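You operate a simulated robot arm through the tools that you are given. There is no shell and no other tool. Be economical: measure what you need, move in short steps, check, and stop when the job is done.

You run a simulated robot arm. Do the job below in one go: nothing can be reset, and whatever is moved stays where it is left.

## Task
Put things in order on the top tray of the cart. At the end: the orange rotation meter is in the grey kit tray; the grey coupling from the top tray of the cart is on the green status plate (marked "READY"); the grey connector from the top tray of the cart is on the cream tie carton (marked "TIES"); the white lube bottle (marked "PULL LUBE") stands where the orange rotation meter stood; whatever was shut is shut again. Leave all else as you found it, and nothing knocked over.

The check looks at the end state, three seconds after you hand in, the way a careful person would. Anything else that was tipped, shoved, dropped, spilled or broken makes it a failure.

## Robot
A 7-joint arm with a two-finger parallel gripper, fixed in place. Base frame: the origin is at the foot of the arm, x ahead of it, y to its left, z up; the work surface is at about z = 75.8. Units: cm, degrees, N and s.
With the tool pointing down near the work surface it reaches from about 30 to 70 cm from the base axis. Its first joint turns from -66.0 to 66.0 degrees. Payload 1.57 kg.
Tool frame: the origin (TCP) lies between the finger pads and is the grasp point; the fingertips stand 3 cm ahead of it; z points along the fingers, y is the line along which they close. Largest opening 11 cm; finger width 2.4, thickness 1.2; the body of the gripper, 4.8 by 11.2 cm, starts 7.8 cm behind the TCP.
Orientation is that of the tool frame in the base frame, as [roll, pitch, yaw] about the fixed x, y, z axes, in that order (R = Rz(yaw) Ry(pitch) Rx(roll)). With the fingers straight down and closing along the base's y, the tool's x points along the base's -x, its y along +y and its z along -z.

## Interface
- The arm moves only by the tool step_arm. Its argument "deltas" is one flat list of numbers, 7 for each row, row after row: the shift along the tool's x, y, z in m, then the turn, a rotation vector about the tool's x, y, z in rad, then the opening, from 0 (shut) to 1 (fully open). In form: [tx, ty, tz, wx, wy, wz, fingers, tx, ty, tz, wx, wy, wz, fingers, ...]. A call has 1 to 20 rows; each row shifts and turns the commanded pose from where the row before left it, along the tool's axes as they then stand. A row lasts 0.2 s, in which the tool goes at most 5 cm and 8.6 degrees; a call with a longer step from one row to the next is refused whole, and so is a gripper value outside its range. A pose out of reach is approached as far as the arm can. The call stops where the force on the tool passes 40 N (or 10 N more than at its start, if that is more) or the arm is blocked; 0.2 s more then pass. The fingers move at their own pace (about 10.8 cm/s each) and stop on an object; they squeeze with about 42 N. The grip force told is the motor's: it shows also when the fingers shut on nothing. Time passes only in rows, and 0.2 s behind the last, so rows that do not move let the fingers close. The reply holds the time, the measured pose of the TCP, the force on the tool along the base axes, the opening and the grip force, in the units named above and with some noise, with the torque about the TCP (base axes, N m) and any sound that the robot's microphone picked up, and new pictures: "show" is both (left out), scene, wrist or none.
- Cameras (640 x 400 px; columns grow to the right, rows downward): "scene" is fixed at [15.49, -39.09, 139.61]; the picture's right is [0.84, -0.54, 0.00], its down [-0.35, -0.55, -0.76] and it looks along [0.41, 0.64, -0.65] (base axes); focal length 330 px, centre (320, 200). "wrist" rides on the gripper at [7, 1.6, -14.1] in the tool frame; the picture's right is [-0.23, 0.97, 0.00], its down [-0.86, -0.20, -0.48] and it looks along [-0.47, -0.11, 0.88] (tool axes); focal length 222 px, centre (320, 200). There is no depth. A picture from a camera that has moved, and an enlarged one, comes with that camera's place and axes in the base frame and with its lens.
- enlarge(camera, box): a new picture of the part [left, top, right, bottom] of that camera's present view, enlarged. No time passes.
- job_done(): hands the job in; it is judged then, once.

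Go step by step. Nothing tells you positions but the pictures and the camera data: compare them with the known pose of the tool, close in by small moves and look again before you grip or let go. The budget is 120 turns and 200 pictures, counting those below and the enlarged ones. Unless the task says otherwise, let go and move clear before handing in, and close with one line.

The tools are called after ">>>" as name(argument=value, ...) on one line, values as JSON. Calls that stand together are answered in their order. step_arm: Moves the arm, as the interface text tells. Its arguments: {"type":"object","properties":{"deltas":{"type":"array"},"show":{"type":"string","enum":["both","scene","wrist","none"]}},"required":["deltas"]} The other tools are called the same way: enlarge (camera, box) takes an enlarged picture of a part of a camera's view; job_done () hands the job in.

At the start:

```text
time_s: 0.0
tcp_pos: [35.08, 8.22, 105.62]
tool_rot: [180.0, 0.1, 179.9]
ft_force: [0.2, -0.4, -0.4]
moment: [0.01, 0.01, 0.03]
width: 11.01
grip_force: 0.1
```

scene: 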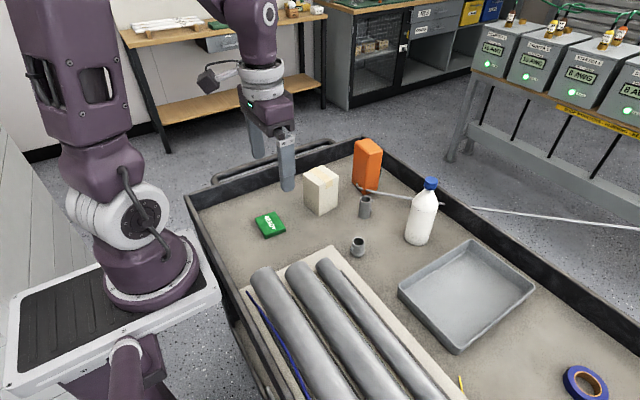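
wrist: 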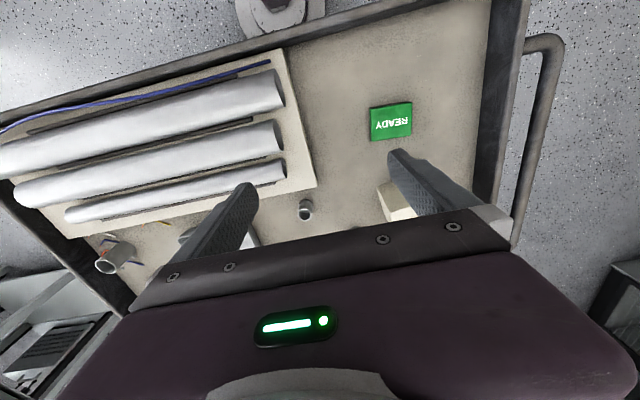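

I see the cart with the green READY plate, the cream carton, the orange meter, two small grey parts, the bottle and the grey tray. I'll enlarge the view first to tell the parts apart.

>>> enlarge(camera="scene", box=[240, 120, 400, 270])

>>> enlarge(camera="scene", box=[340, 130, 560, 360])

```text
2.67 times, centred on (320, 195) of scene
camera zoom: at [15.49, -39.09, 139.61], right [0.84, -0.54, 0.0], down [-0.35, -0.55, -0.76], along [0.41, 0.64, -0.65], focal length 880 px, centre (320, 213)
```

zoom: 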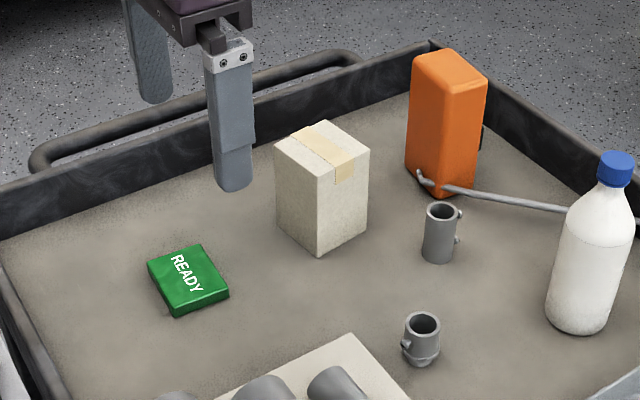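

```text
1.74 times, centred on (450, 245) of scene
camera zoom: at [15.49, -39.09, 139.61], right [0.84, -0.54, 0.0], down [-0.35, -0.55, -0.76], along [0.41, 0.64, -0.65], focal length 574 px, centre (94, 122)
```

zoom: 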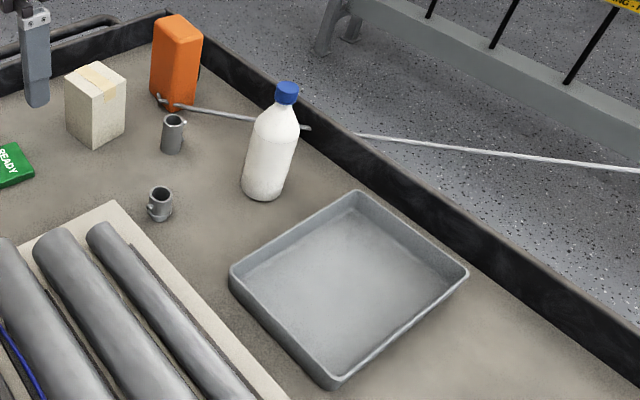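

The straight tube with two screws looks like the coupling, and the one with a collar and a single screw looks like the connector. Next I look closer at the rod beside the meter.

>>> enlarge(camera="scene", box=[340, 130, 470, 212])

>>> enlarge(camera="scene", box=[340, 190, 400, 265])

>>> enlarge(camera="scene", box=[440, 140, 640, 265])

```text
4.88 times, centred on (405, 171) of scene
camera zoom: at [15.49, -39.09, 139.61], right [0.84, -0.54, 0.0], down [-0.35, -0.55, -0.76], along [0.41, 0.64, -0.65], focal length 1611 px, centre (-95, 342)
```

zoom: 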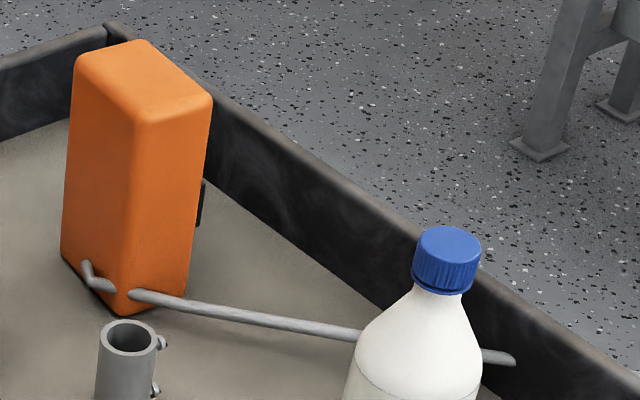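

```text
5.33 times, centred on (370, 228) of scene
camera zoom: at [15.49, -39.09, 139.61], right [0.84, -0.54, 0.0], down [-0.35, -0.55, -0.76], along [0.41, 0.64, -0.65], focal length 1761 px, centre (53, 53)
```

zoom: 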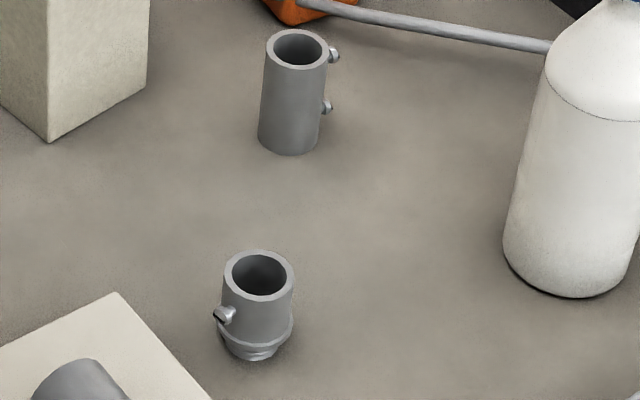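

```text
3.20 times, centred on (540, 202) of scene
camera zoom: at [15.49, -39.09, 139.61], right [0.84, -0.54, 0.0], down [-0.35, -0.55, -0.76], along [0.41, 0.64, -0.65], focal length 1057 px, centre (-384, 192)
```

zoom: 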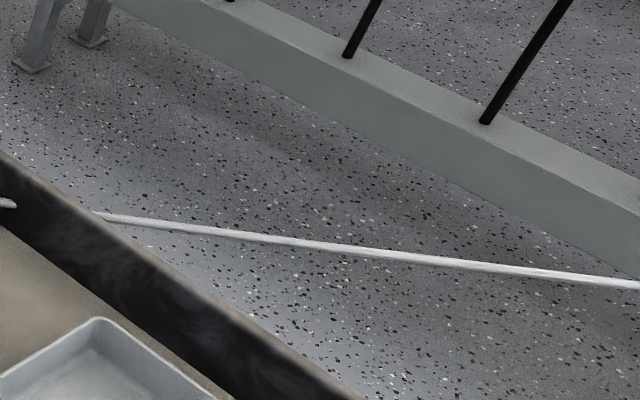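

The rod seems to run from the meter's foot to the far rim, and I can't tell whether it's attached. I move the arm high above the carton to look with the wrist camera.

>>> step_arm(deltas=[-0.04, 0.008, 0, 0, 0, 0, 1, -0.04, 0.008, 0, 0, 0, 0, 1, -0.04, 0.008, 0, 0, 0, 0, 1, -0.04, 0.008, 0, 0, 0, 0, 1, -0.04, 0.008, 0, 0, 0, 0, 1, -0.04, 0.008, 0, 0, 0, 0, 1])

```text
time_s: 1.4
tcp_pos: [59.03, 13.12, 105.71]
tool_rot: [-180.0, -0.1, 180.0]
ft_force: [0.5, 0.9, 0.8]
moment: [0.05, 0.02, -0.01]
width: 11.01
grip_force: 0.1
camera wrist: at [52.14, 14.79, 119.83], right [0.23, 0.97, 0.0], down [0.86, -0.2, 0.48], along [0.47, -0.11, -0.88], focal length 222 px, centre (320, 200)
```

scene: 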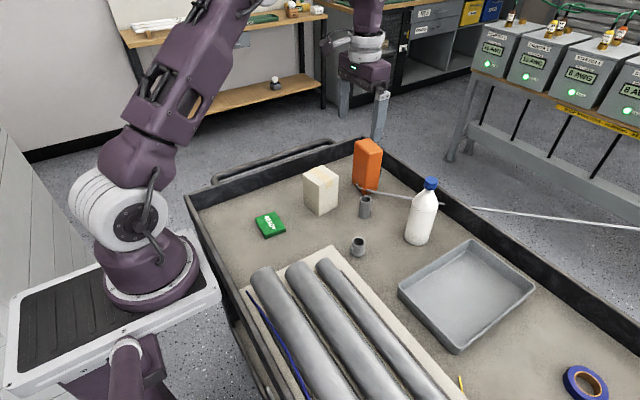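
wrist: 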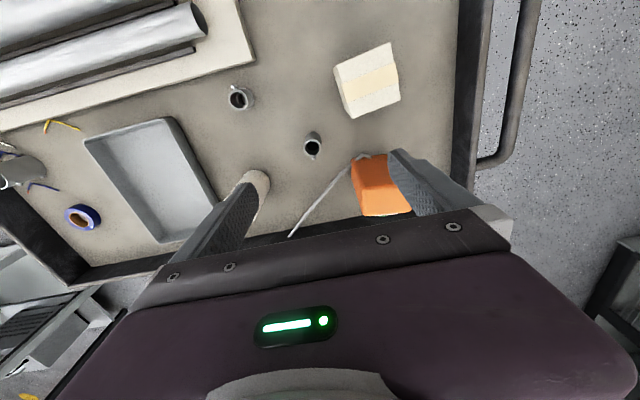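

>>> enlarge(camera="wrist", box=[220, 30, 440, 245])

```text
1.86 times, centred on (330, 138) of wrist
camera zoom: at [52.14, 14.79, 119.83], right [0.23, 0.97, 0.0], down [0.86, -0.2, 0.48], along [0.47, -0.11, -0.88], focal length 413 px, centre (301, 316)
```

zoom: 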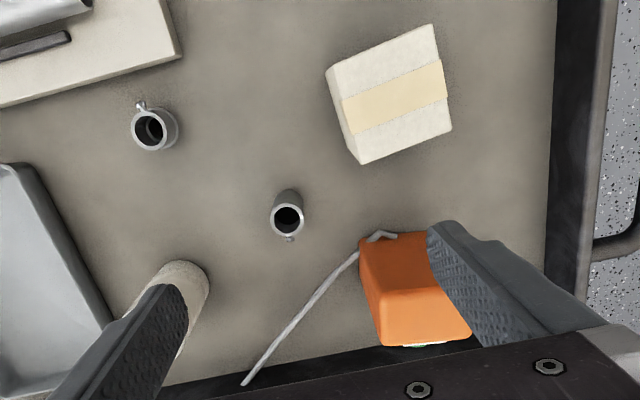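

I zoom tighter on the meter's foot and the rod.

>>> enlarge(camera="wrist", box=[325, 140, 405, 190])

>>> enlarge(camera="scene", box=[345, 165, 409, 205])

>>> enlarge(camera="wrist", box=[270, 180, 350, 240])

```text
8.00 times, centred on (365, 165) of wrist
camera zoom: at [52.14, 14.79, 119.83], right [0.23, 0.97, 0.0], down [0.86, -0.2, 0.48], along [0.47, -0.11, -0.88], focal length 1777 px, centre (-40, 480)
```

zoom: 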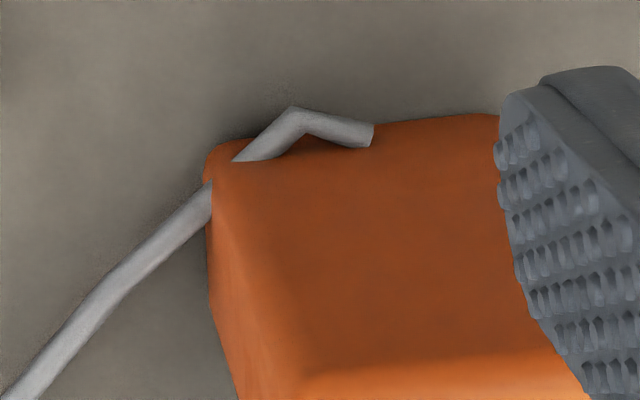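

```text
10.00 times, centred on (377, 185) of scene
camera zoom: at [15.49, -39.09, 139.61], right [0.84, -0.54, 0.0], down [-0.35, -0.55, -0.76], along [0.41, 0.64, -0.65], focal length 3302 px, centre (-250, 350)
```

zoom: 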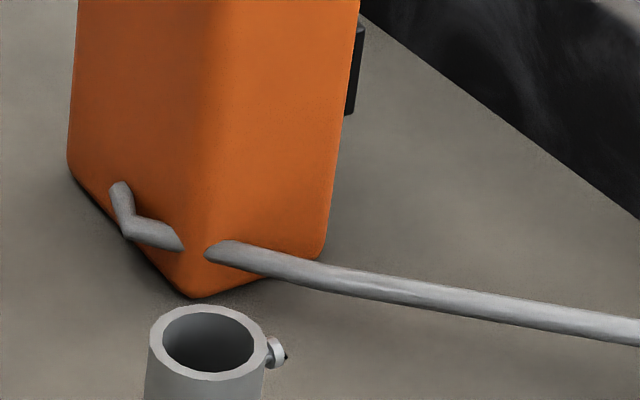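

```text
6.67 times, centred on (310, 210) of wrist
camera zoom: at [52.14, 14.79, 119.83], right [0.23, 0.97, 0.0], down [0.86, -0.2, 0.48], along [0.47, -0.11, -0.88], focal length 1481 px, centre (387, 133)
```

zoom: 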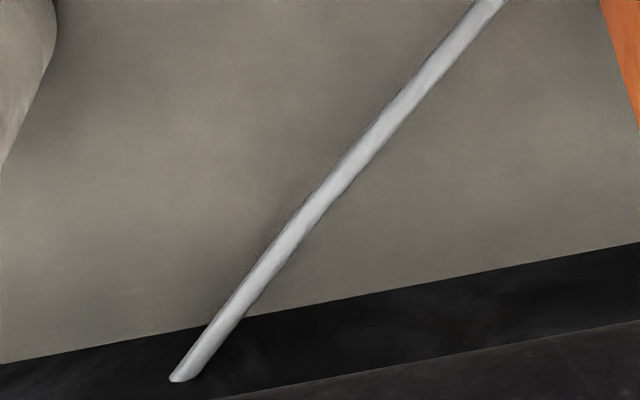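

The rod is a thin cable running from the meter's foot off towards the bench, so I'll clear the neighbours before moving the meter. The coupling should be at about (62.2, 11.1) with its top at z≈82, so I go above it and down partway.

>>> step_arm(deltas=[-0.016, -0.01, 0.03, 0, 0, 0, 1, -0.016, -0.01, 0.03, 0, 0, 0, 1, 0, 0, 0.04, 0, 0, 0, 1, 0, 0, 0.04, 0, 0, 0, 1])

```text
time_s: 2.4
tcp_pos: [62.35, 10.99, 91.65]
tool_rot: [180.0, 0.0, -179.9]
ft_force: [-0.1, 0.5, 0.4]
moment: [-0.01, 0.0, 0.0]
width: 11.01
grip_force: 0.1
camera wrist: at [55.35, 12.65, 105.79], right [0.23, 0.97, 0.0], down [0.86, -0.2, 0.48], along [0.47, -0.11, -0.88], focal length 222 px, centre (320, 200)
```

scene: 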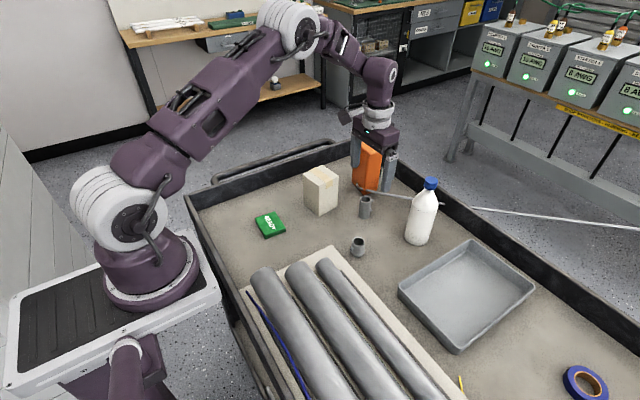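
wrist: 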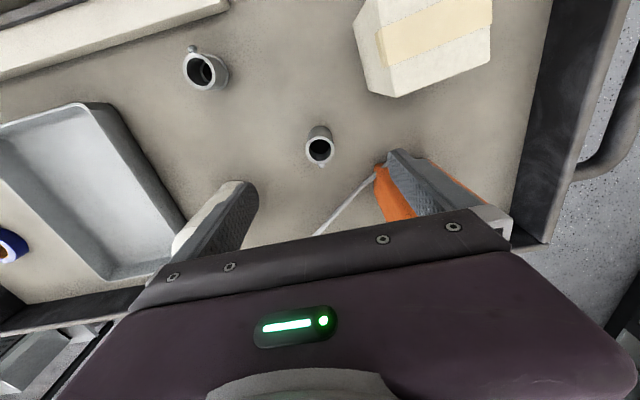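

The coupling is centred between the fingers; I descend and grip it.

>>> step_arm(deltas=[0.002, 0.001, 0.03, 0, 0, 0, 1, 0, 0, 0.03, 0, 0, 0, 1, 0, 0, 0.03, 0, 0, 0, 1, 0, 0, 0.024, 0, 0, 0, 1, 0, 0, 0, 0, 0, 0, 0.6, 0, 0, 0, 0, 0, 0, 0.4, 0, 0, 0, 0, 0, 0, 0.2, 0, 0, 0, 0, 0, 0, 0.2, 0, 0, 0, 0, 0, 0, 0.2])

```text
time_s: 4.4
tcp_pos: [62.03, 11.09, 80.25]
tool_rot: [-179.9, 0.0, 180.0]
ft_force: [0.3, -0.6, 0.1]
moment: [-0.01, 0.01, -0.01]
width: 3.16
grip_force: 40.6
camera wrist: at [55.17, 12.88, 94.46], right [0.23, 0.97, 0.0], down [0.86, -0.2, 0.48], along [0.47, -0.11, -0.88], focal length 222 px, centre (320, 200)
```

scene: 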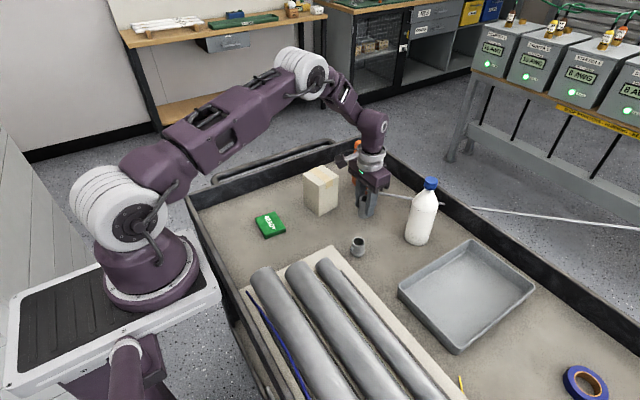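
wrist: 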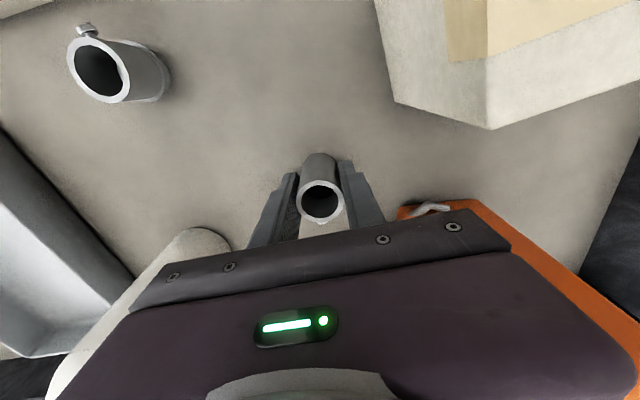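

The grip is good at 3.16 cm width. I lift and carry the coupling over to the READY plate.

>>> step_arm(deltas=[0, 0, -0.04, 0, 0, 0, 0.2, 0, 0, -0.04, 0, 0, 0, 0.2, 0, 0, -0.04, 0, 0, 0, 0.2, 0, 0, -0.04, 0, 0, 0, 0.2, 0.0405, 0.0152, 0, 0, 0, 0, 0.2, 0.0405, 0.0152, 0, 0, 0, 0, 0.2, 0.0405, 0.0152, 0, 0, 0, 0, 0.2, 0.0405, 0.0152, 0, 0, 0, 0, 0.2, 0.0405, 0.0152, 0, 0, 0, 0, 0.2, 0.0405, 0.0152, 0, 0, 0, 0, 0.2, 0, 0, 0.04, 0, 0, 0, 0.2])

```text
time_s: 6.8
tcp_pos: [37.95, 20.21, 92.26]
tool_rot: [-180.0, 0.1, -180.0]
ft_force: [-0.3, -0.1, 0.4]
moment: [0.03, 0.01, 0.01]
width: 2.21
grip_force: 0.1
camera wrist: at [31.09, 21.81, 106.49], right [0.23, 0.97, 0.0], down [0.86, -0.2, 0.48], along [0.47, -0.11, -0.88], focal length 222 px, centre (320, 200)
```

scene: 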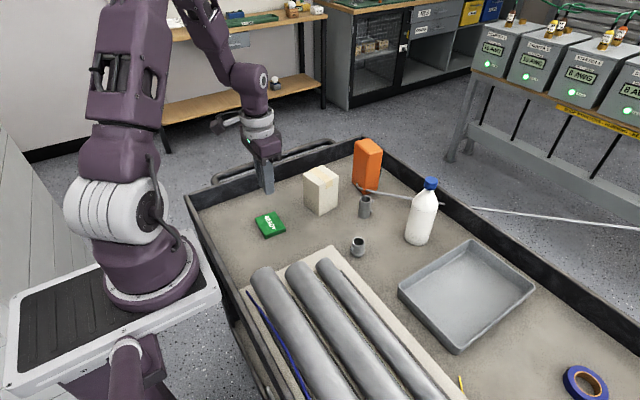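
wrist: 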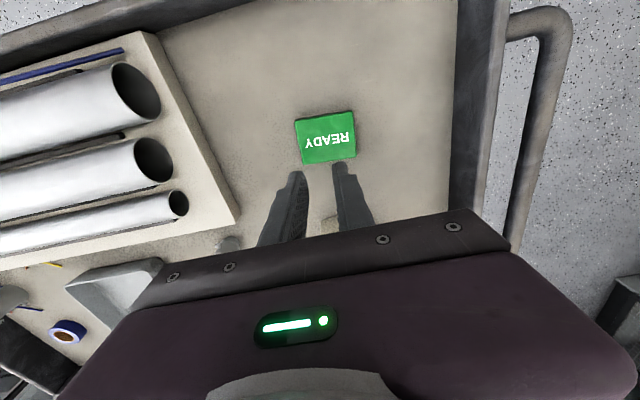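

The coupling slipped out and still seems to stand at its old place. I check that before trying again.

>>> enlarge(camera="scene", box=[330, 180, 400, 265])

>>> enlarge(camera="scene", box=[240, 200, 300, 245])

```text
4.71 times, centred on (365, 222) of scene
camera zoom: at [15.49, -39.09, 139.61], right [0.84, -0.54, 0.0], down [-0.35, -0.55, -0.76], along [0.41, 0.64, -0.65], focal length 1554 px, centre (108, 94)
```

zoom: 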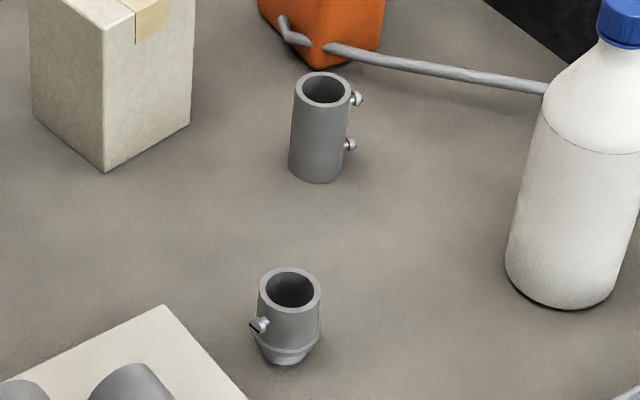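

```text
8.89 times, centred on (270, 222) of scene
camera zoom: at [15.49, -39.09, 139.61], right [0.84, -0.54, 0.0], down [-0.35, -0.55, -0.76], along [0.41, 0.64, -0.65], focal length 2935 px, centre (764, 0)
```

zoom: 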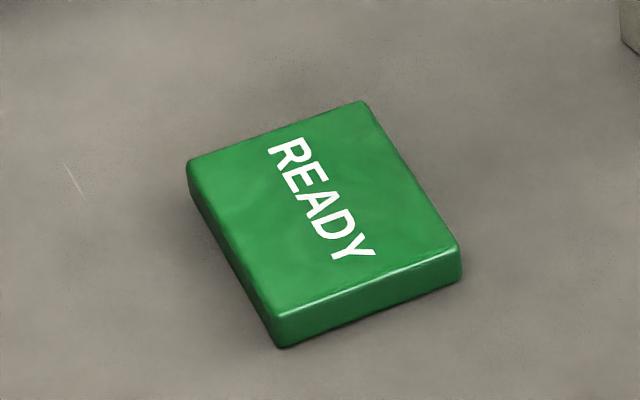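

The coupling stands upright where it was; the lift was probably too abrupt. I go back, grip with full closure and lift slowly.

>>> step_arm(deltas=[-0.0402, -0.0152, 0, 0, 0, 0, 0.5, -0.0402, -0.0152, 0, 0, 0, 0, 0.8, -0.0402, -0.0152, 0, 0, 0, 0, 1, -0.0402, -0.0152, 0, 0, 0, 0, 1, -0.0402, -0.0152, 0, 0, 0, 0, 1, -0.0402, -0.0152, 0, 0, 0, 0, 1, 0, 0, 0, 0, 0, 0, 1, 0, 0, 0.03, 0, 0, 0, 1, 0, 0, 0.03, 0, 0, 0, 1, 0, 0, 0.03, 0, 0, 0, 1, 0, 0, 0.03, 0, 0, 0, 1, 0, 0, 0.008, 0, 0, 0, 1, 0, 0, 0, 0, 0, 0, 0.5, 0, 0, 0, 0, 0, 0, 0, 0, 0, 0, 0, 0, 0, 0, 0, 0, 0, 0, 0, 0, 0, 0, 0, 0, 0, 0, 0], show="wrist")

>>> step_arm(deltas=[0, 0, -0.003, 0, 0, 0, 0, 0, 0, -0.007, 0, 0, 0, 0, 0, 0, -0.01, 0, 0, 0, 0], show="wrist")

```text
refused: deltas must hold 7 numbers for each row
```

```text
time_s: 7.6
tcp_pos: [37.94, 20.27, 94.4]
tool_rot: [180.0, 0.0, -179.9]
ft_force: [-0.3, -0.1, -0.5]
moment: [0.02, 0.0, -0.02]
width: 0.01
grip_force: 20.8
camera wrist: at [30.99, 21.91, 108.53], right [0.23, 0.97, 0.0], down [0.85, -0.2, 0.48], along [0.47, -0.11, -0.88], focal length 222 px, centre (320, 200)
```

wrist: 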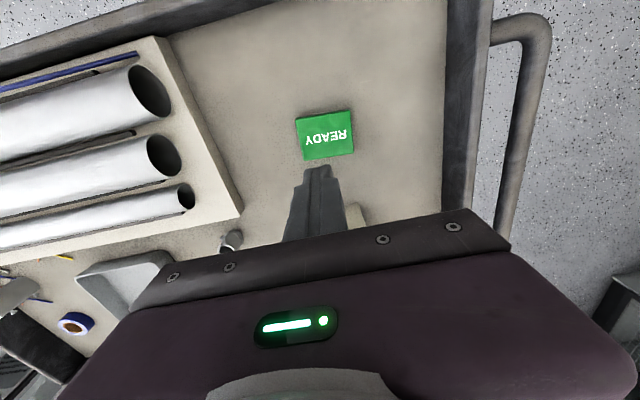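

My first call was malformed and only the small lift ran, with the gripper empty and now at z 94.4. I go back above the coupling with the fingers opening.

>>> step_arm(deltas=[-0.0402, -0.0152, 0, 0, 0, 0, 0.5, -0.0402, -0.0152, 0, 0, 0, 0, 0.8, -0.0402, -0.0152, 0, 0, 0, 0, 1, -0.0402, -0.0152, 0, 0, 0, 0, 1, -0.0402, -0.0152, 0, 0, 0, 0, 1, -0.0402, -0.0152, 0, 0, 0, 0, 1, 0, 0, 0, 0, 0, 0, 1, 0, 0, 0.03, 0, 0, 0, 1, 0, 0, 0.03, 0, 0, 0, 1], show="wrist")

```text
time_s: 9.6
tcp_pos: [62.06, 11.22, 88.31]
tool_rot: [-179.9, 0.0, -179.9]
ft_force: [-0.3, -0.5, -0.2]
moment: [-0.01, 0.03, 0.03]
width: 11.02
grip_force: 0.0
camera wrist: at [55.19, 12.89, 102.46], right [0.23, 0.97, 0.0], down [0.86, -0.2, 0.48], along [0.47, -0.11, -0.88], focal length 222 px, centre (320, 200)
```

wrist: 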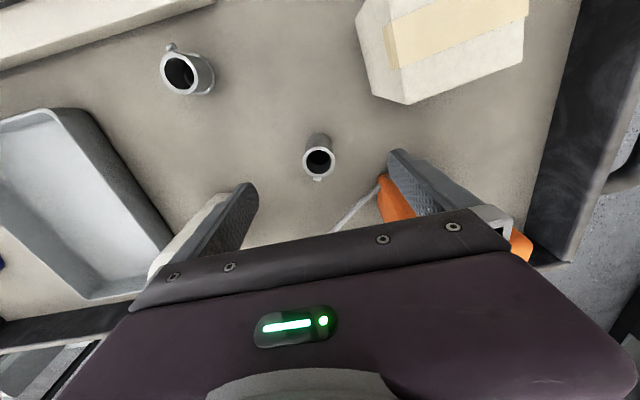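

>>> step_arm(deltas=[0.002, -0.001, 0.03, 0, 0, 0, 1, 0, 0, 0.03, 0, 0, 0, 1, 0, 0, 0.027, 0, 0, 0, 1, 0, 0, 0, 0, 0, 0, 0.5, 0, 0, 0, 0, 0, 0, 0, 0, 0, 0, 0, 0, 0, 0, 0, 0, 0, 0, 0, 0, 0, 0, 0, 0, 0, 0, 0, 0, 0, 0, -0.002, 0, 0, 0, 0, 0, 0, -0.004, 0, 0, 0, 0, 0, 0, -0.006, 0, 0, 0, 0, 0, 0, -0.01, 0, 0, 0, 0], show="wrist")

```text
time_s: 12.2
tcp_pos: [61.61, 11.24, 81.92]
tool_rot: [180.0, 0.0, -179.9]
ft_force: [-0.4, -0.1, -0.3]
moment: [0.0, 0.01, 0.02]
width: 3.09
grip_force: 39.7
camera wrist: at [54.8, 12.8, 96.04], right [0.23, 0.97, 0.0], down [0.86, -0.2, 0.48], along [0.47, -0.11, -0.88], focal length 222 px, centre (320, 200)
```

wrist: 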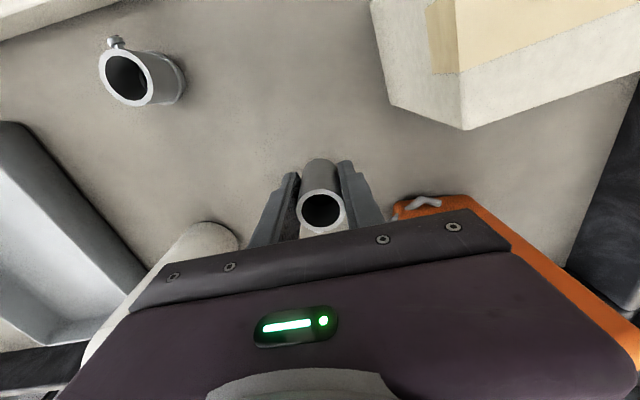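

It looks like it rose with the fingers; I lift a bit more and look.

>>> step_arm(deltas=[0, 0, -0.01, 0, 0, 0, 0, 0, 0, -0.015, 0, 0, 0, 0, 0, 0, -0.02, 0, 0, 0, 0])

```text
time_s: 13.0
tcp_pos: [61.79, 11.23, 86.32]
tool_rot: [-180.0, 0.0, -179.9]
ft_force: [-1.3, 0.1, -0.1]
moment: [0.0, 0.02, 0.01]
width: 3.09
grip_force: 39.9
camera wrist: at [54.78, 12.86, 100.49], right [0.23, 0.97, 0.0], down [0.86, -0.2, 0.48], along [0.47, -0.11, -0.88], focal length 222 px, centre (320, 200)
```

scene: 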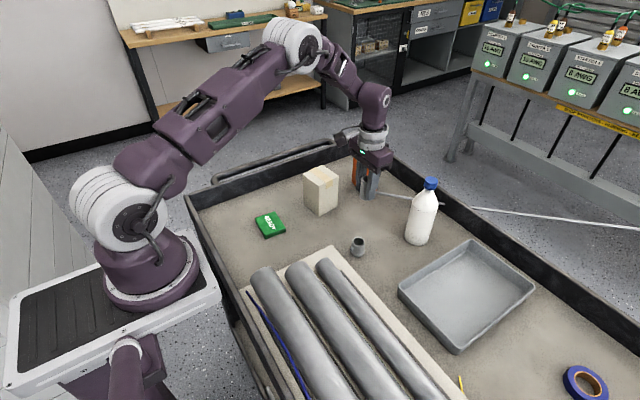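
wrist: 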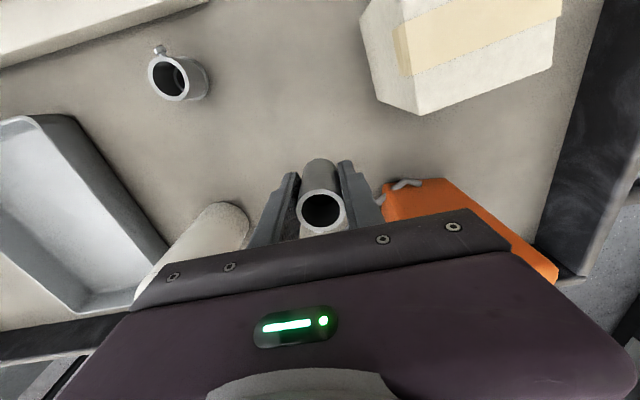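

It's held. I raise it and carry it gently to the plate.

>>> step_arm(deltas=[0, 0, -0.015, 0, 0, 0, 0, 0, 0, -0.02, 0, 0, 0, 0, 0, 0, -0.02, 0, 0, 0, 0, 0, 0, -0.015, 0, 0, 0, 0, 0, 0, -0.01, 0, 0, 0, 0, 0.01, 0.004, 0, 0, 0, 0, 0, 0.02, 0.008, 0, 0, 0, 0, 0, 0.02, 0.008, 0, 0, 0, 0, 0, 0.02, 0.008, 0, 0, 0, 0, 0, 0.02, 0.008, 0, 0, 0, 0, 0, 0.02, 0.008, 0, 0, 0, 0, 0, 0.02, 0.008, 0, 0, 0, 0, 0, 0.02, 0.008, 0, 0, 0, 0, 0, 0.02, 0.008, 0, 0, 0, 0, 0, 0.02, 0.008, 0, 0, 0, 0, 0, 0.02, 0.008, 0, 0, 0, 0, 0, 0.02, 0.008, 0, 0, 0, 0, 0, 0.01, 0.004, 0, 0, 0, 0, 0])

```text
time_s: 16.8
tcp_pos: [37.59, 20.58, 94.41]
tool_rot: [180.0, 0.0, -179.9]
ft_force: [-0.1, -0.3, -1.0]
moment: [0.02, -0.02, 0.01]
width: 3.06
grip_force: 40.1
camera wrist: at [30.73, 22.31, 108.54], right [0.23, 0.97, 0.0], down [0.86, -0.2, 0.48], along [0.47, -0.11, -0.88], focal length 222 px, centre (320, 200)
```

scene: 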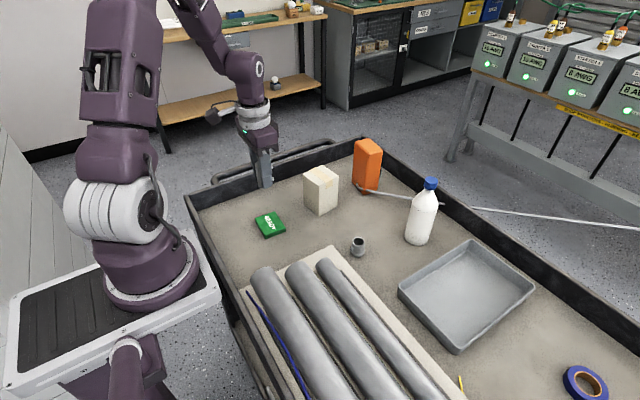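
wrist: 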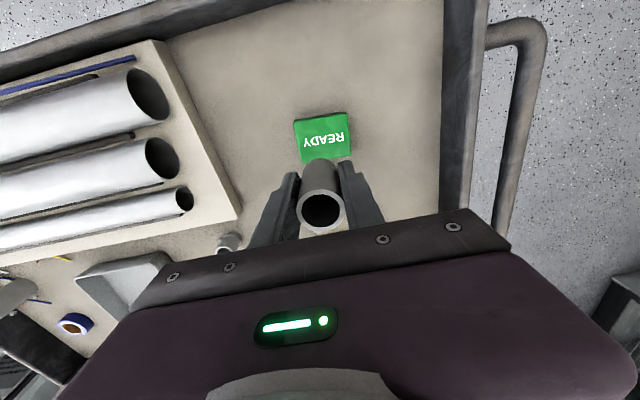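

Plate centre is about (38.2, 21.2), top near z 77. I align and descend gently.

>>> step_arm(deltas=[-0.005, 0.006, 0.01, 0, 0, 0, 0, 0, 0, 0.02, 0, 0, 0, 0, 0, 0, 0.02, 0, 0, 0, 0, 0, 0, 0.02, 0, 0, 0, 0, 0, 0, 0.02, 0, 0, 0, 0, 0, 0, 0.02, 0, 0, 0, 0, 0, 0, 0.013, 0, 0, 0, 0, 0, 0, 0.005, 0, 0, 0, 0])

```text
time_s: 18.6
tcp_pos: [38.05, 21.11, 81.65]
tool_rot: [180.0, 0.0, -180.0]
ft_force: [-1.2, 1.0, -1.1]
moment: [0.01, 0.03, -0.02]
width: 3.07
grip_force: 39.6
camera wrist: at [31.29, 22.91, 95.71], right [0.23, 0.97, 0.0], down [0.86, -0.2, 0.48], along [0.47, -0.11, -0.88], focal length 222 px, centre (320, 200)
```

scene: 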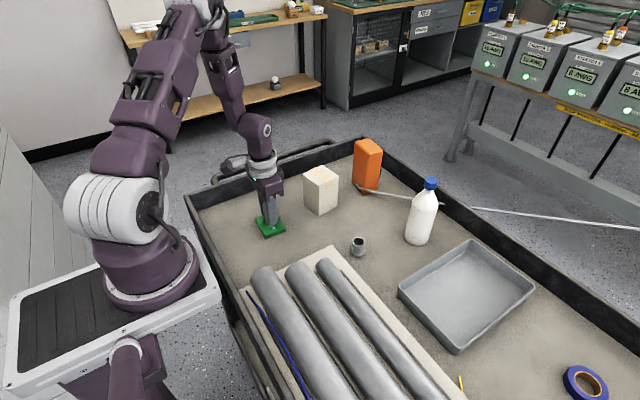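
wrist: 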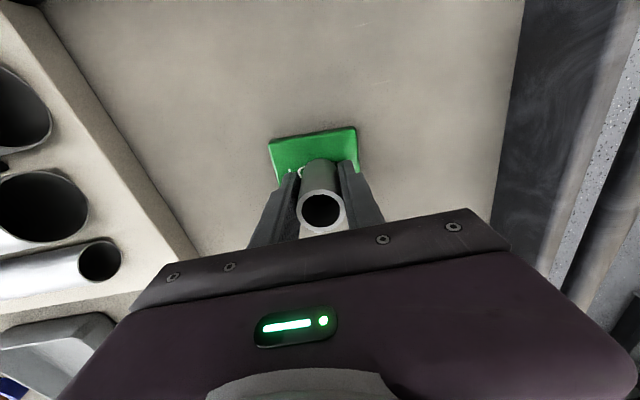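

>>> step_arm(deltas=[0, 0, 0.003, 0, 0, 0, 0, 0, 0, 0.002, 0, 0, 0, 0, 0, 0, 0.002, 0, 0, 0, 0], show="none")

>>> enlarge(camera="scene", box=[240, 180, 310, 245])

```text
time_s: 19.4
tcp_pos: [38.17, 21.24, 80.95]
tool_rot: [179.9, 0.0, -179.9]
ft_force: [-2.1, -1.9, 30.9]
moment: [-0.21, -0.07, -0.03]
width: 3.11
grip_force: 39.3
```

```text
6.15 times, centred on (275, 212) of scene
camera zoom: at [15.45, -39.11, 139.61], right [0.84, -0.54, 0.0], down [-0.35, -0.55, -0.76], along [0.41, 0.64, -0.65], focal length 2032 px, centre (597, 123)
```

zoom: 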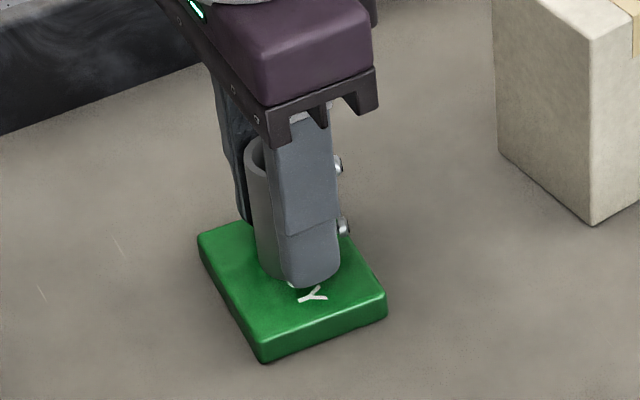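

Contact is made and the coupling sits well on the plate. I ease off, release and rise.

>>> step_arm(deltas=[0, 0, -0.001, 0, 0, 0, 0, 0, 0, 0, 0, 0, 0, 0.4, 0, 0, 0, 0, 0, 0, 0.7, 0, 0, 0, 0, 0, 0, 0.7, 0, 0, -0.02, 0, 0, 0, 0.7, 0, 0, -0.04, 0, 0, 0, 0.7, 0, 0, -0.04, 0, 0, 0, 0.7, 0, 0, -0.04, 0, 0, 0, 0.7])

```text
time_s: 21.2
tcp_pos: [38.08, 21.38, 95.04]
tool_rot: [180.0, 0.0, -180.0]
ft_force: [-0.1, -0.3, -0.3]
moment: [-0.03, -0.02, 0.0]
width: 7.69
grip_force: 0.0
camera wrist: at [31.21, 22.97, 109.25], right [0.23, 0.97, 0.0], down [0.86, -0.2, 0.48], along [0.47, -0.11, -0.88], focal length 222 px, centre (320, 200)
```

scene: 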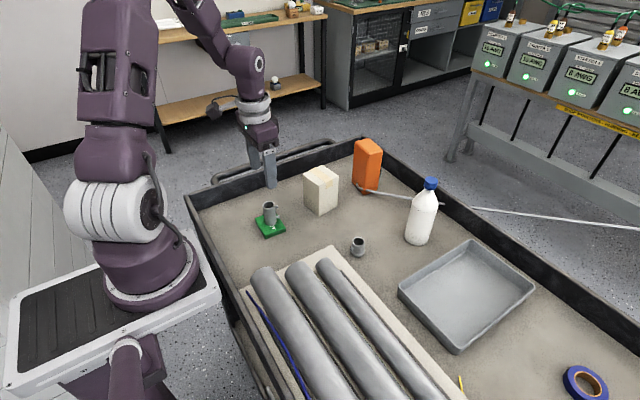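
wrist: 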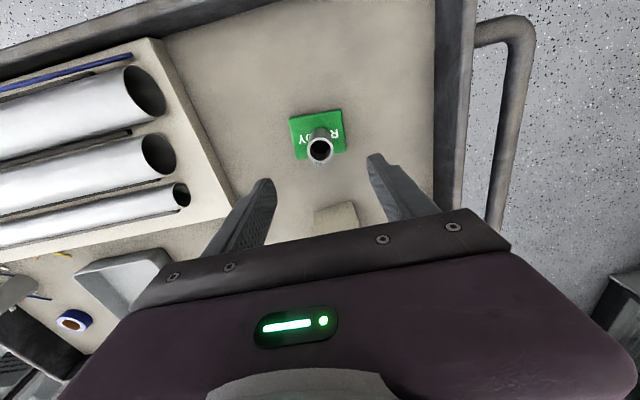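

The coupling stands on the plate. Next is the connector, at about (52.0, 1.1) with its top near z 80.3; I move above it.

>>> step_arm(deltas=[-0.0232, -0.0338, 0, 0, 0, 0, 0.7, -0.0232, -0.0338, 0, 0, 0, 0, 0.7, -0.0232, -0.0338, 0, 0, 0, 0, 0.7, -0.0232, -0.0338, 0, 0, 0, 0, 0.7, -0.0232, -0.0338, 0, 0, 0, 0, 0.7, -0.0232, -0.0338, 0, 0, 0, 0, 0.7, 0, 0, 0.03, 0, 0, 0, 0.7, 0, 0, 0.03, 0, 0, 0, 0.7])

```text
time_s: 23.0
tcp_pos: [52.11, 1.0, 88.91]
tool_rot: [-179.9, 0.0, -180.0]
ft_force: [0.7, -0.9, 0.5]
moment: [0.01, -0.02, -0.01]
width: 7.72
grip_force: 0.0
camera wrist: at [45.28, 2.64, 103.11], right [0.23, 0.97, 0.0], down [0.86, -0.2, 0.48], along [0.47, -0.11, -0.88], focal length 222 px, centre (320, 200)
```

scene: 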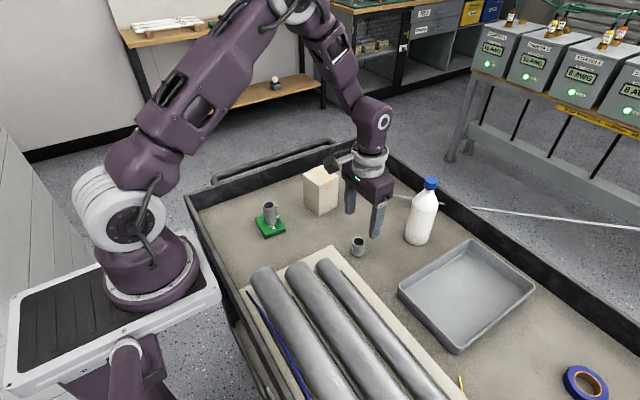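
wrist: 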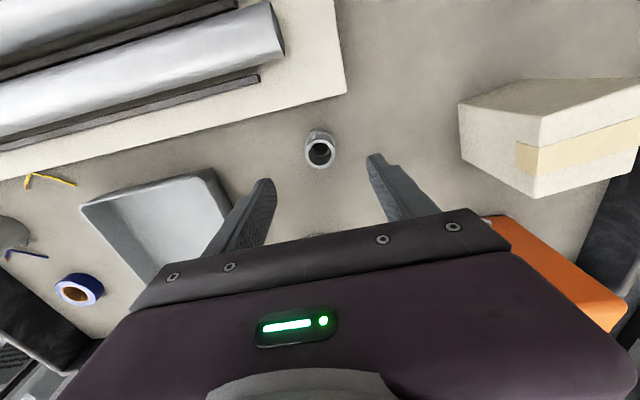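

Aligned within a millimetre or two; I descend, grip and make a slow test lift.

>>> step_arm(deltas=[0.002, 0.001, 0.03, 0, 0, 0, 0.7, 0, 0, 0.03, 0, 0, 0, 0.7, 0, 0, 0.025, 0, 0, 0, 0.7, 0, 0, 0.011, 0, 0, 0, 0.7, 0, 0, 0, 0, 0, 0, 0.4, 0, 0, 0, 0, 0, 0, 0, 0, 0, 0, 0, 0, 0, 0, 0, 0, 0, 0, 0, 0, 0, 0, 0, 0, 0, 0, 0, 0, 0, 0, -0.002, 0, 0, 0, 0, 0, 0, -0.004, 0, 0, 0, 0, 0, 0, -0.01, 0, 0, 0, 0, 0, 0, -0.015, 0, 0, 0, 0])

```text
time_s: 25.8
tcp_pos: [52.05, 0.96, 82.38]
tool_rot: [180.0, 0.0, -180.0]
ft_force: [-0.5, -0.6, 0.0]
moment: [-0.02, 0.01, 0.01]
width: 3.17
grip_force: 39.6
camera wrist: at [45.07, 2.74, 96.59], right [0.23, 0.97, 0.0], down [0.86, -0.2, 0.48], along [0.47, -0.11, -0.88], focal length 222 px, centre (320, 200)
```

scene: 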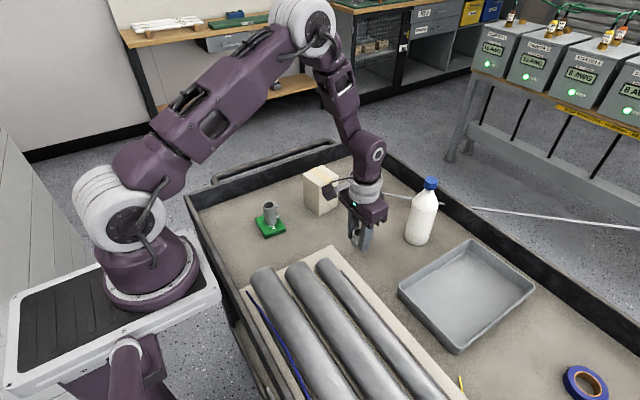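
wrist: 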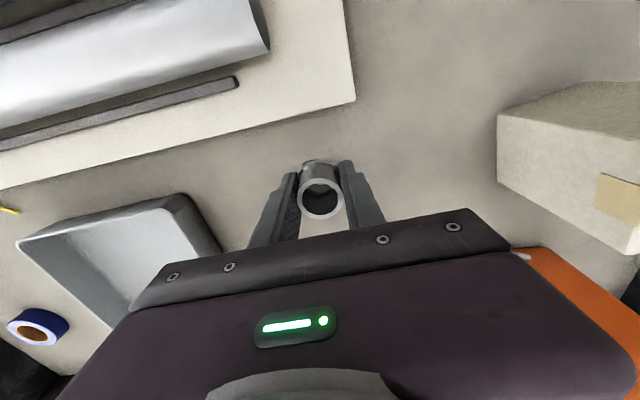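

Held. I raise it and carry it above the carton.

>>> step_arm(deltas=[0, 0, -0.015, 0, 0, 0, 0, 0, 0, -0.02, 0, 0, 0, 0, 0, 0, -0.02, 0, 0, 0, 0, 0, 0, -0.02, 0, 0, 0, 0, 0, 0, -0.02, 0, 0, 0, 0, 0, 0, -0.02, 0, 0, 0, 0, 0, 0, -0.01, 0, 0, 0, 0, -0.002, 0.01, 0, 0, 0, 0, 0, -0.002, 0.02, 0, 0, 0, 0, 0, -0.002, 0.02, 0, 0, 0, 0, 0, -0.002, 0.02, 0, 0, 0, 0, 0, -0.002, 0.02, 0, 0, 0, 0, 0, -0.002, 0.02, 0, 0, 0, 0, 0, -0.002, 0.02, 0, 0, 0, 0, 0, -0.002, 0.02, 0, 0, 0, 0, 0, -0.002, 0.02, 0, 0, 0, 0, 0, -0.002, 0.02, 0, 0, 0, 0, 0, 0, 0.01, 0, 0, 0, 0, 0])

```text
time_s: 29.6
tcp_pos: [53.81, 20.98, 94.97]
tool_rot: [-180.0, 0.0, 180.0]
ft_force: [0.1, 0.0, -0.6]
moment: [0.0, -0.02, 0.01]
width: 3.14
grip_force: 40.3
camera wrist: at [46.97, 22.71, 109.1], right [0.23, 0.97, 0.0], down [0.86, -0.2, 0.48], along [0.47, -0.11, -0.88], focal length 222 px, centre (320, 200)
```

scene: 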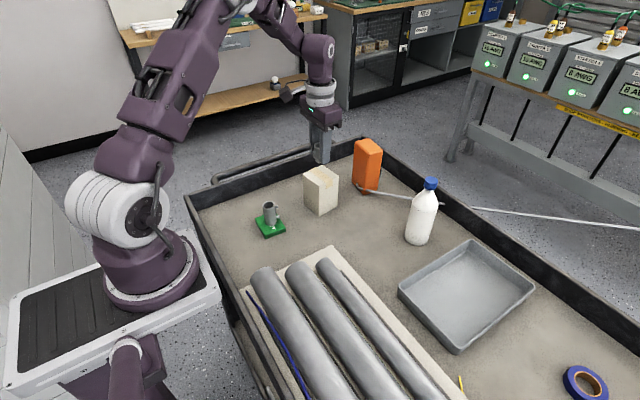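
wrist: 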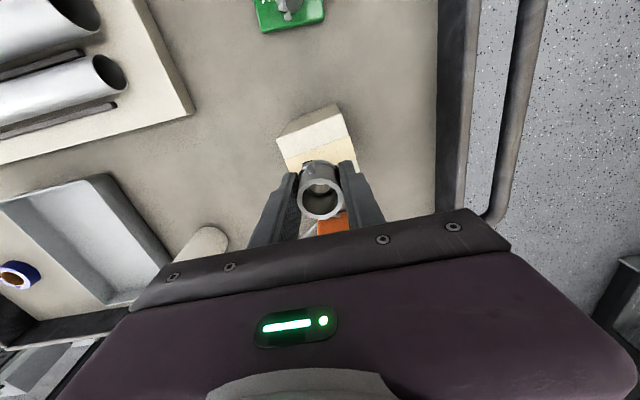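

Centred over the carton; I lower until contact.

>>> step_arm(deltas=[0, 0.001, 0.015, 0, 0, 0, 0, 0, 0, 0.015, 0, 0, 0, 0, 0, 0, 0.01, 0, 0, 0, 0, 0, 0, 0.004, 0, 0, 0, 0], show="none")

>>> enlarge(camera="scene", box=[290, 130, 360, 220])

```text
time_s: 30.6
tcp_pos: [54.01, 21.29, 90.48]
tool_rot: [-179.9, 0.0, 180.0]
ft_force: [0.5, -0.1, -0.2]
moment: [-0.03, -0.03, -0.01]
width: 3.17
grip_force: 39.7
```

```text
4.44 times, centred on (325, 175) of scene
camera zoom: at [15.49, -39.09, 139.61], right [0.84, -0.54, 0.0], down [-0.35, -0.55, -0.76], along [0.41, 0.64, -0.65], focal length 1468 px, centre (298, 311)
```

zoom: 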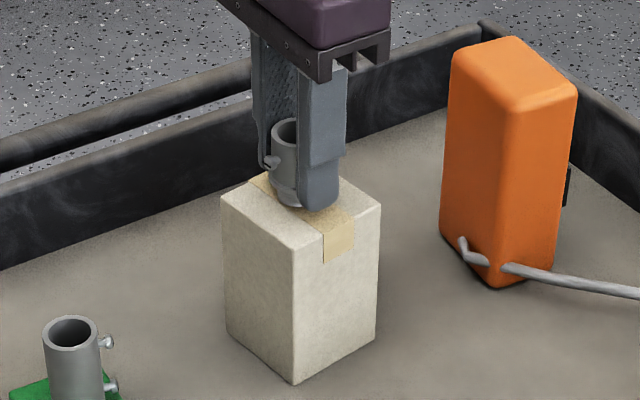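

>>> step_arm(deltas=[0, 0, 0.002, 0, 0, 0, 0, 0, 0, 0.002, 0, 0, 0, 0], show="none")

>>> enlarge(camera="scene", box=[300, 140, 350, 200])

```text
time_s: 31.2
tcp_pos: [53.99, 21.16, 90.27]
tool_rot: [-180.0, 0.1, -179.9]
ft_force: [-0.6, 0.2, 11.4]
moment: [0.06, 0.0, -0.07]
width: 3.14
grip_force: 40.2
```

```text
6.67 times, centred on (325, 170) of scene
camera zoom: at [15.47, -39.1, 139.61], right [0.84, -0.54, 0.0], down [-0.35, -0.55, -0.76], along [0.41, 0.64, -0.65], focal length 2201 px, centre (287, 400)
```

zoom: 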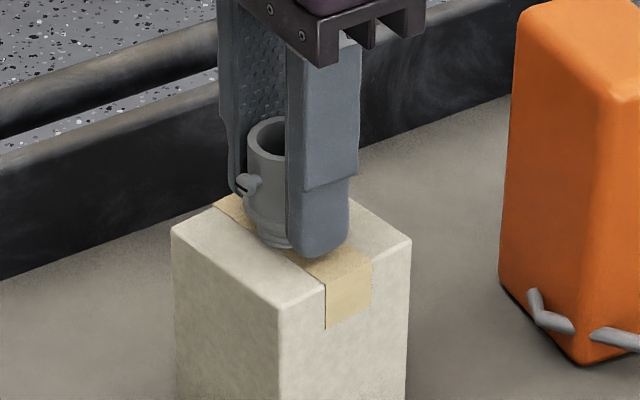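

Contact at 11 N, well inside the carton's top. I release and rise straight up.

>>> step_arm(deltas=[0, 0, 0, 0, 0, 0, 0.35, 0, 0, 0, 0, 0, 0, 0.5, 0, 0, 0, 0, 0, 0, 0.6, 0, 0, 0, 0, 0, 0, 0.6, 0, 0, -0.02, 0, 0, 0, 0.6, 0, 0, -0.04, 0, 0, 0, 0.6, 0, 0, -0.04, 0, 0, 0, 0.6])

```text
time_s: 32.8
tcp_pos: [53.98, 21.05, 100.24]
tool_rot: [180.0, 0.1, -179.9]
ft_force: [-0.2, 0.3, 0.0]
moment: [0.0, -0.01, 0.0]
width: 6.57
grip_force: 0.0
camera wrist: at [47.07, 22.75, 114.39], right [0.23, 0.97, 0.0], down [0.86, -0.2, 0.48], along [0.47, -0.11, -0.88], focal length 222 px, centre (320, 200)
```

scene: 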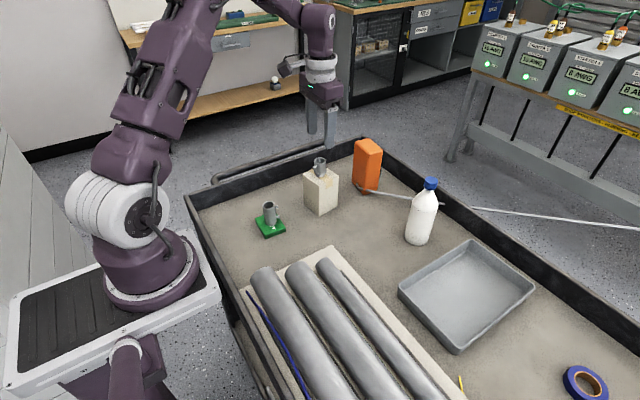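
wrist: 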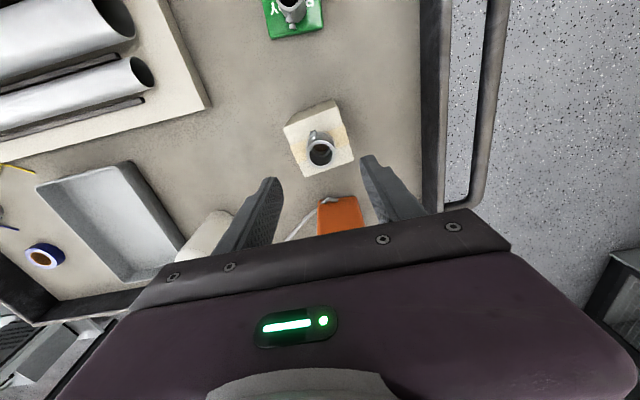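

Connector stands on the carton. The cable would sweep across the bottle when the meter moves, so I'll first park the bottle on a free spot; I go look at it from above.

>>> step_arm(deltas=[0, 0, -0.03, 0, 0, 0, 0.8, -0.01, -0.035, 0, 0, 0, 0, 1, -0.01, -0.035, 0, 0, 0, 0, 1, -0.01, -0.035, 0, 0, 0, 0, 1, -0.01, -0.035, 0, 0, 0, 0, 1, -0.01, -0.035, 0, 0, 0, 0, 1, -0.01, -0.035, 0, 0, 0, 0, 1, -0.01, -0.03, 0, 0, 0, 0, 1], show="wrist")

```text
time_s: 34.6
tcp_pos: [60.97, -2.9, 103.19]
tool_rot: [179.9, 0.0, -179.9]
ft_force: [-0.1, 0.9, 0.4]
moment: [-0.01, 0.01, 0.01]
width: 11.01
grip_force: 0.1
camera wrist: at [54.11, -1.26, 117.44], right [0.23, 0.97, 0.0], down [0.86, -0.2, 0.48], along [0.47, -0.11, -0.88], focal length 222 px, centre (320, 200)
```

wrist: 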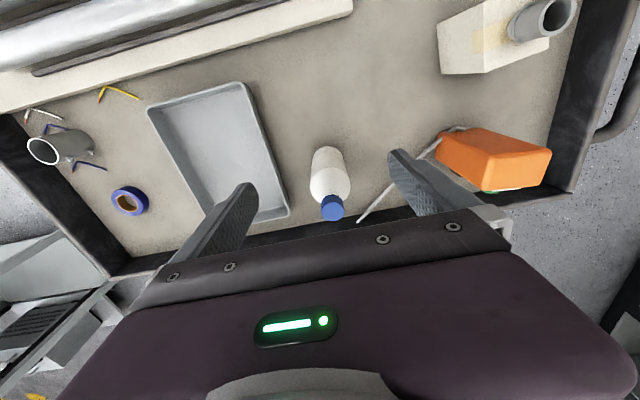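

>>> enlarge(camera="wrist", box=[270, 120, 390, 240])

>>> enlarge(camera="wrist", box=[130, 70, 310, 270])

>>> enlarge(camera="wrist", box=[350, 100, 560, 230])

```text
3.33 times, centred on (330, 180) of wrist
camera zoom: at [54.11, -1.26, 117.44], right [0.23, 0.97, 0.0], down [0.86, -0.2, 0.48], along [0.47, -0.11, -0.88], focal length 740 px, centre (287, 267)
```

zoom: 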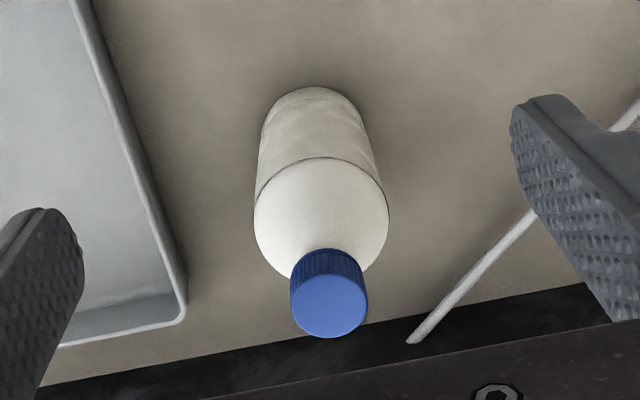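

```text
2.00 times, centred on (220, 170) of wrist
camera zoom: at [54.11, -1.26, 117.44], right [0.23, 0.97, 0.0], down [0.86, -0.2, 0.48], along [0.47, -0.11, -0.88], focal length 444 px, centre (520, 260)
```

zoom: 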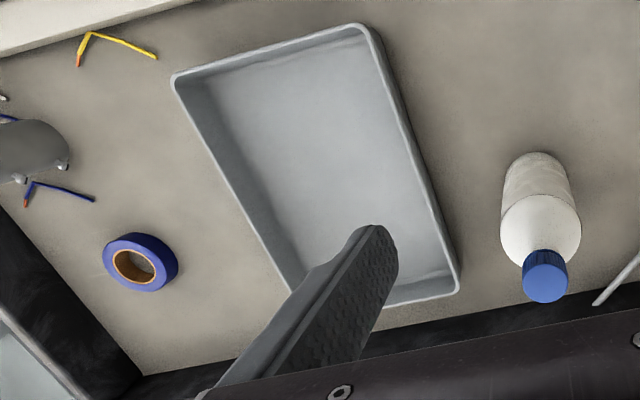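

```text
3.05 times, centred on (455, 165) of wrist
camera zoom: at [54.11, -1.26, 117.44], right [0.23, 0.97, 0.0], down [0.86, -0.2, 0.48], along [0.47, -0.11, -0.88], focal length 677 px, centre (-91, 307)
```

zoom: 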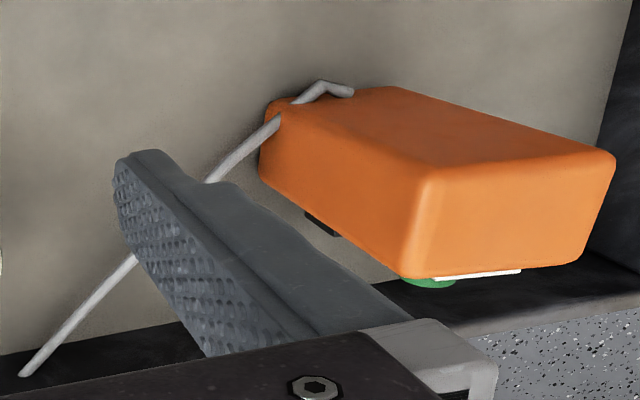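

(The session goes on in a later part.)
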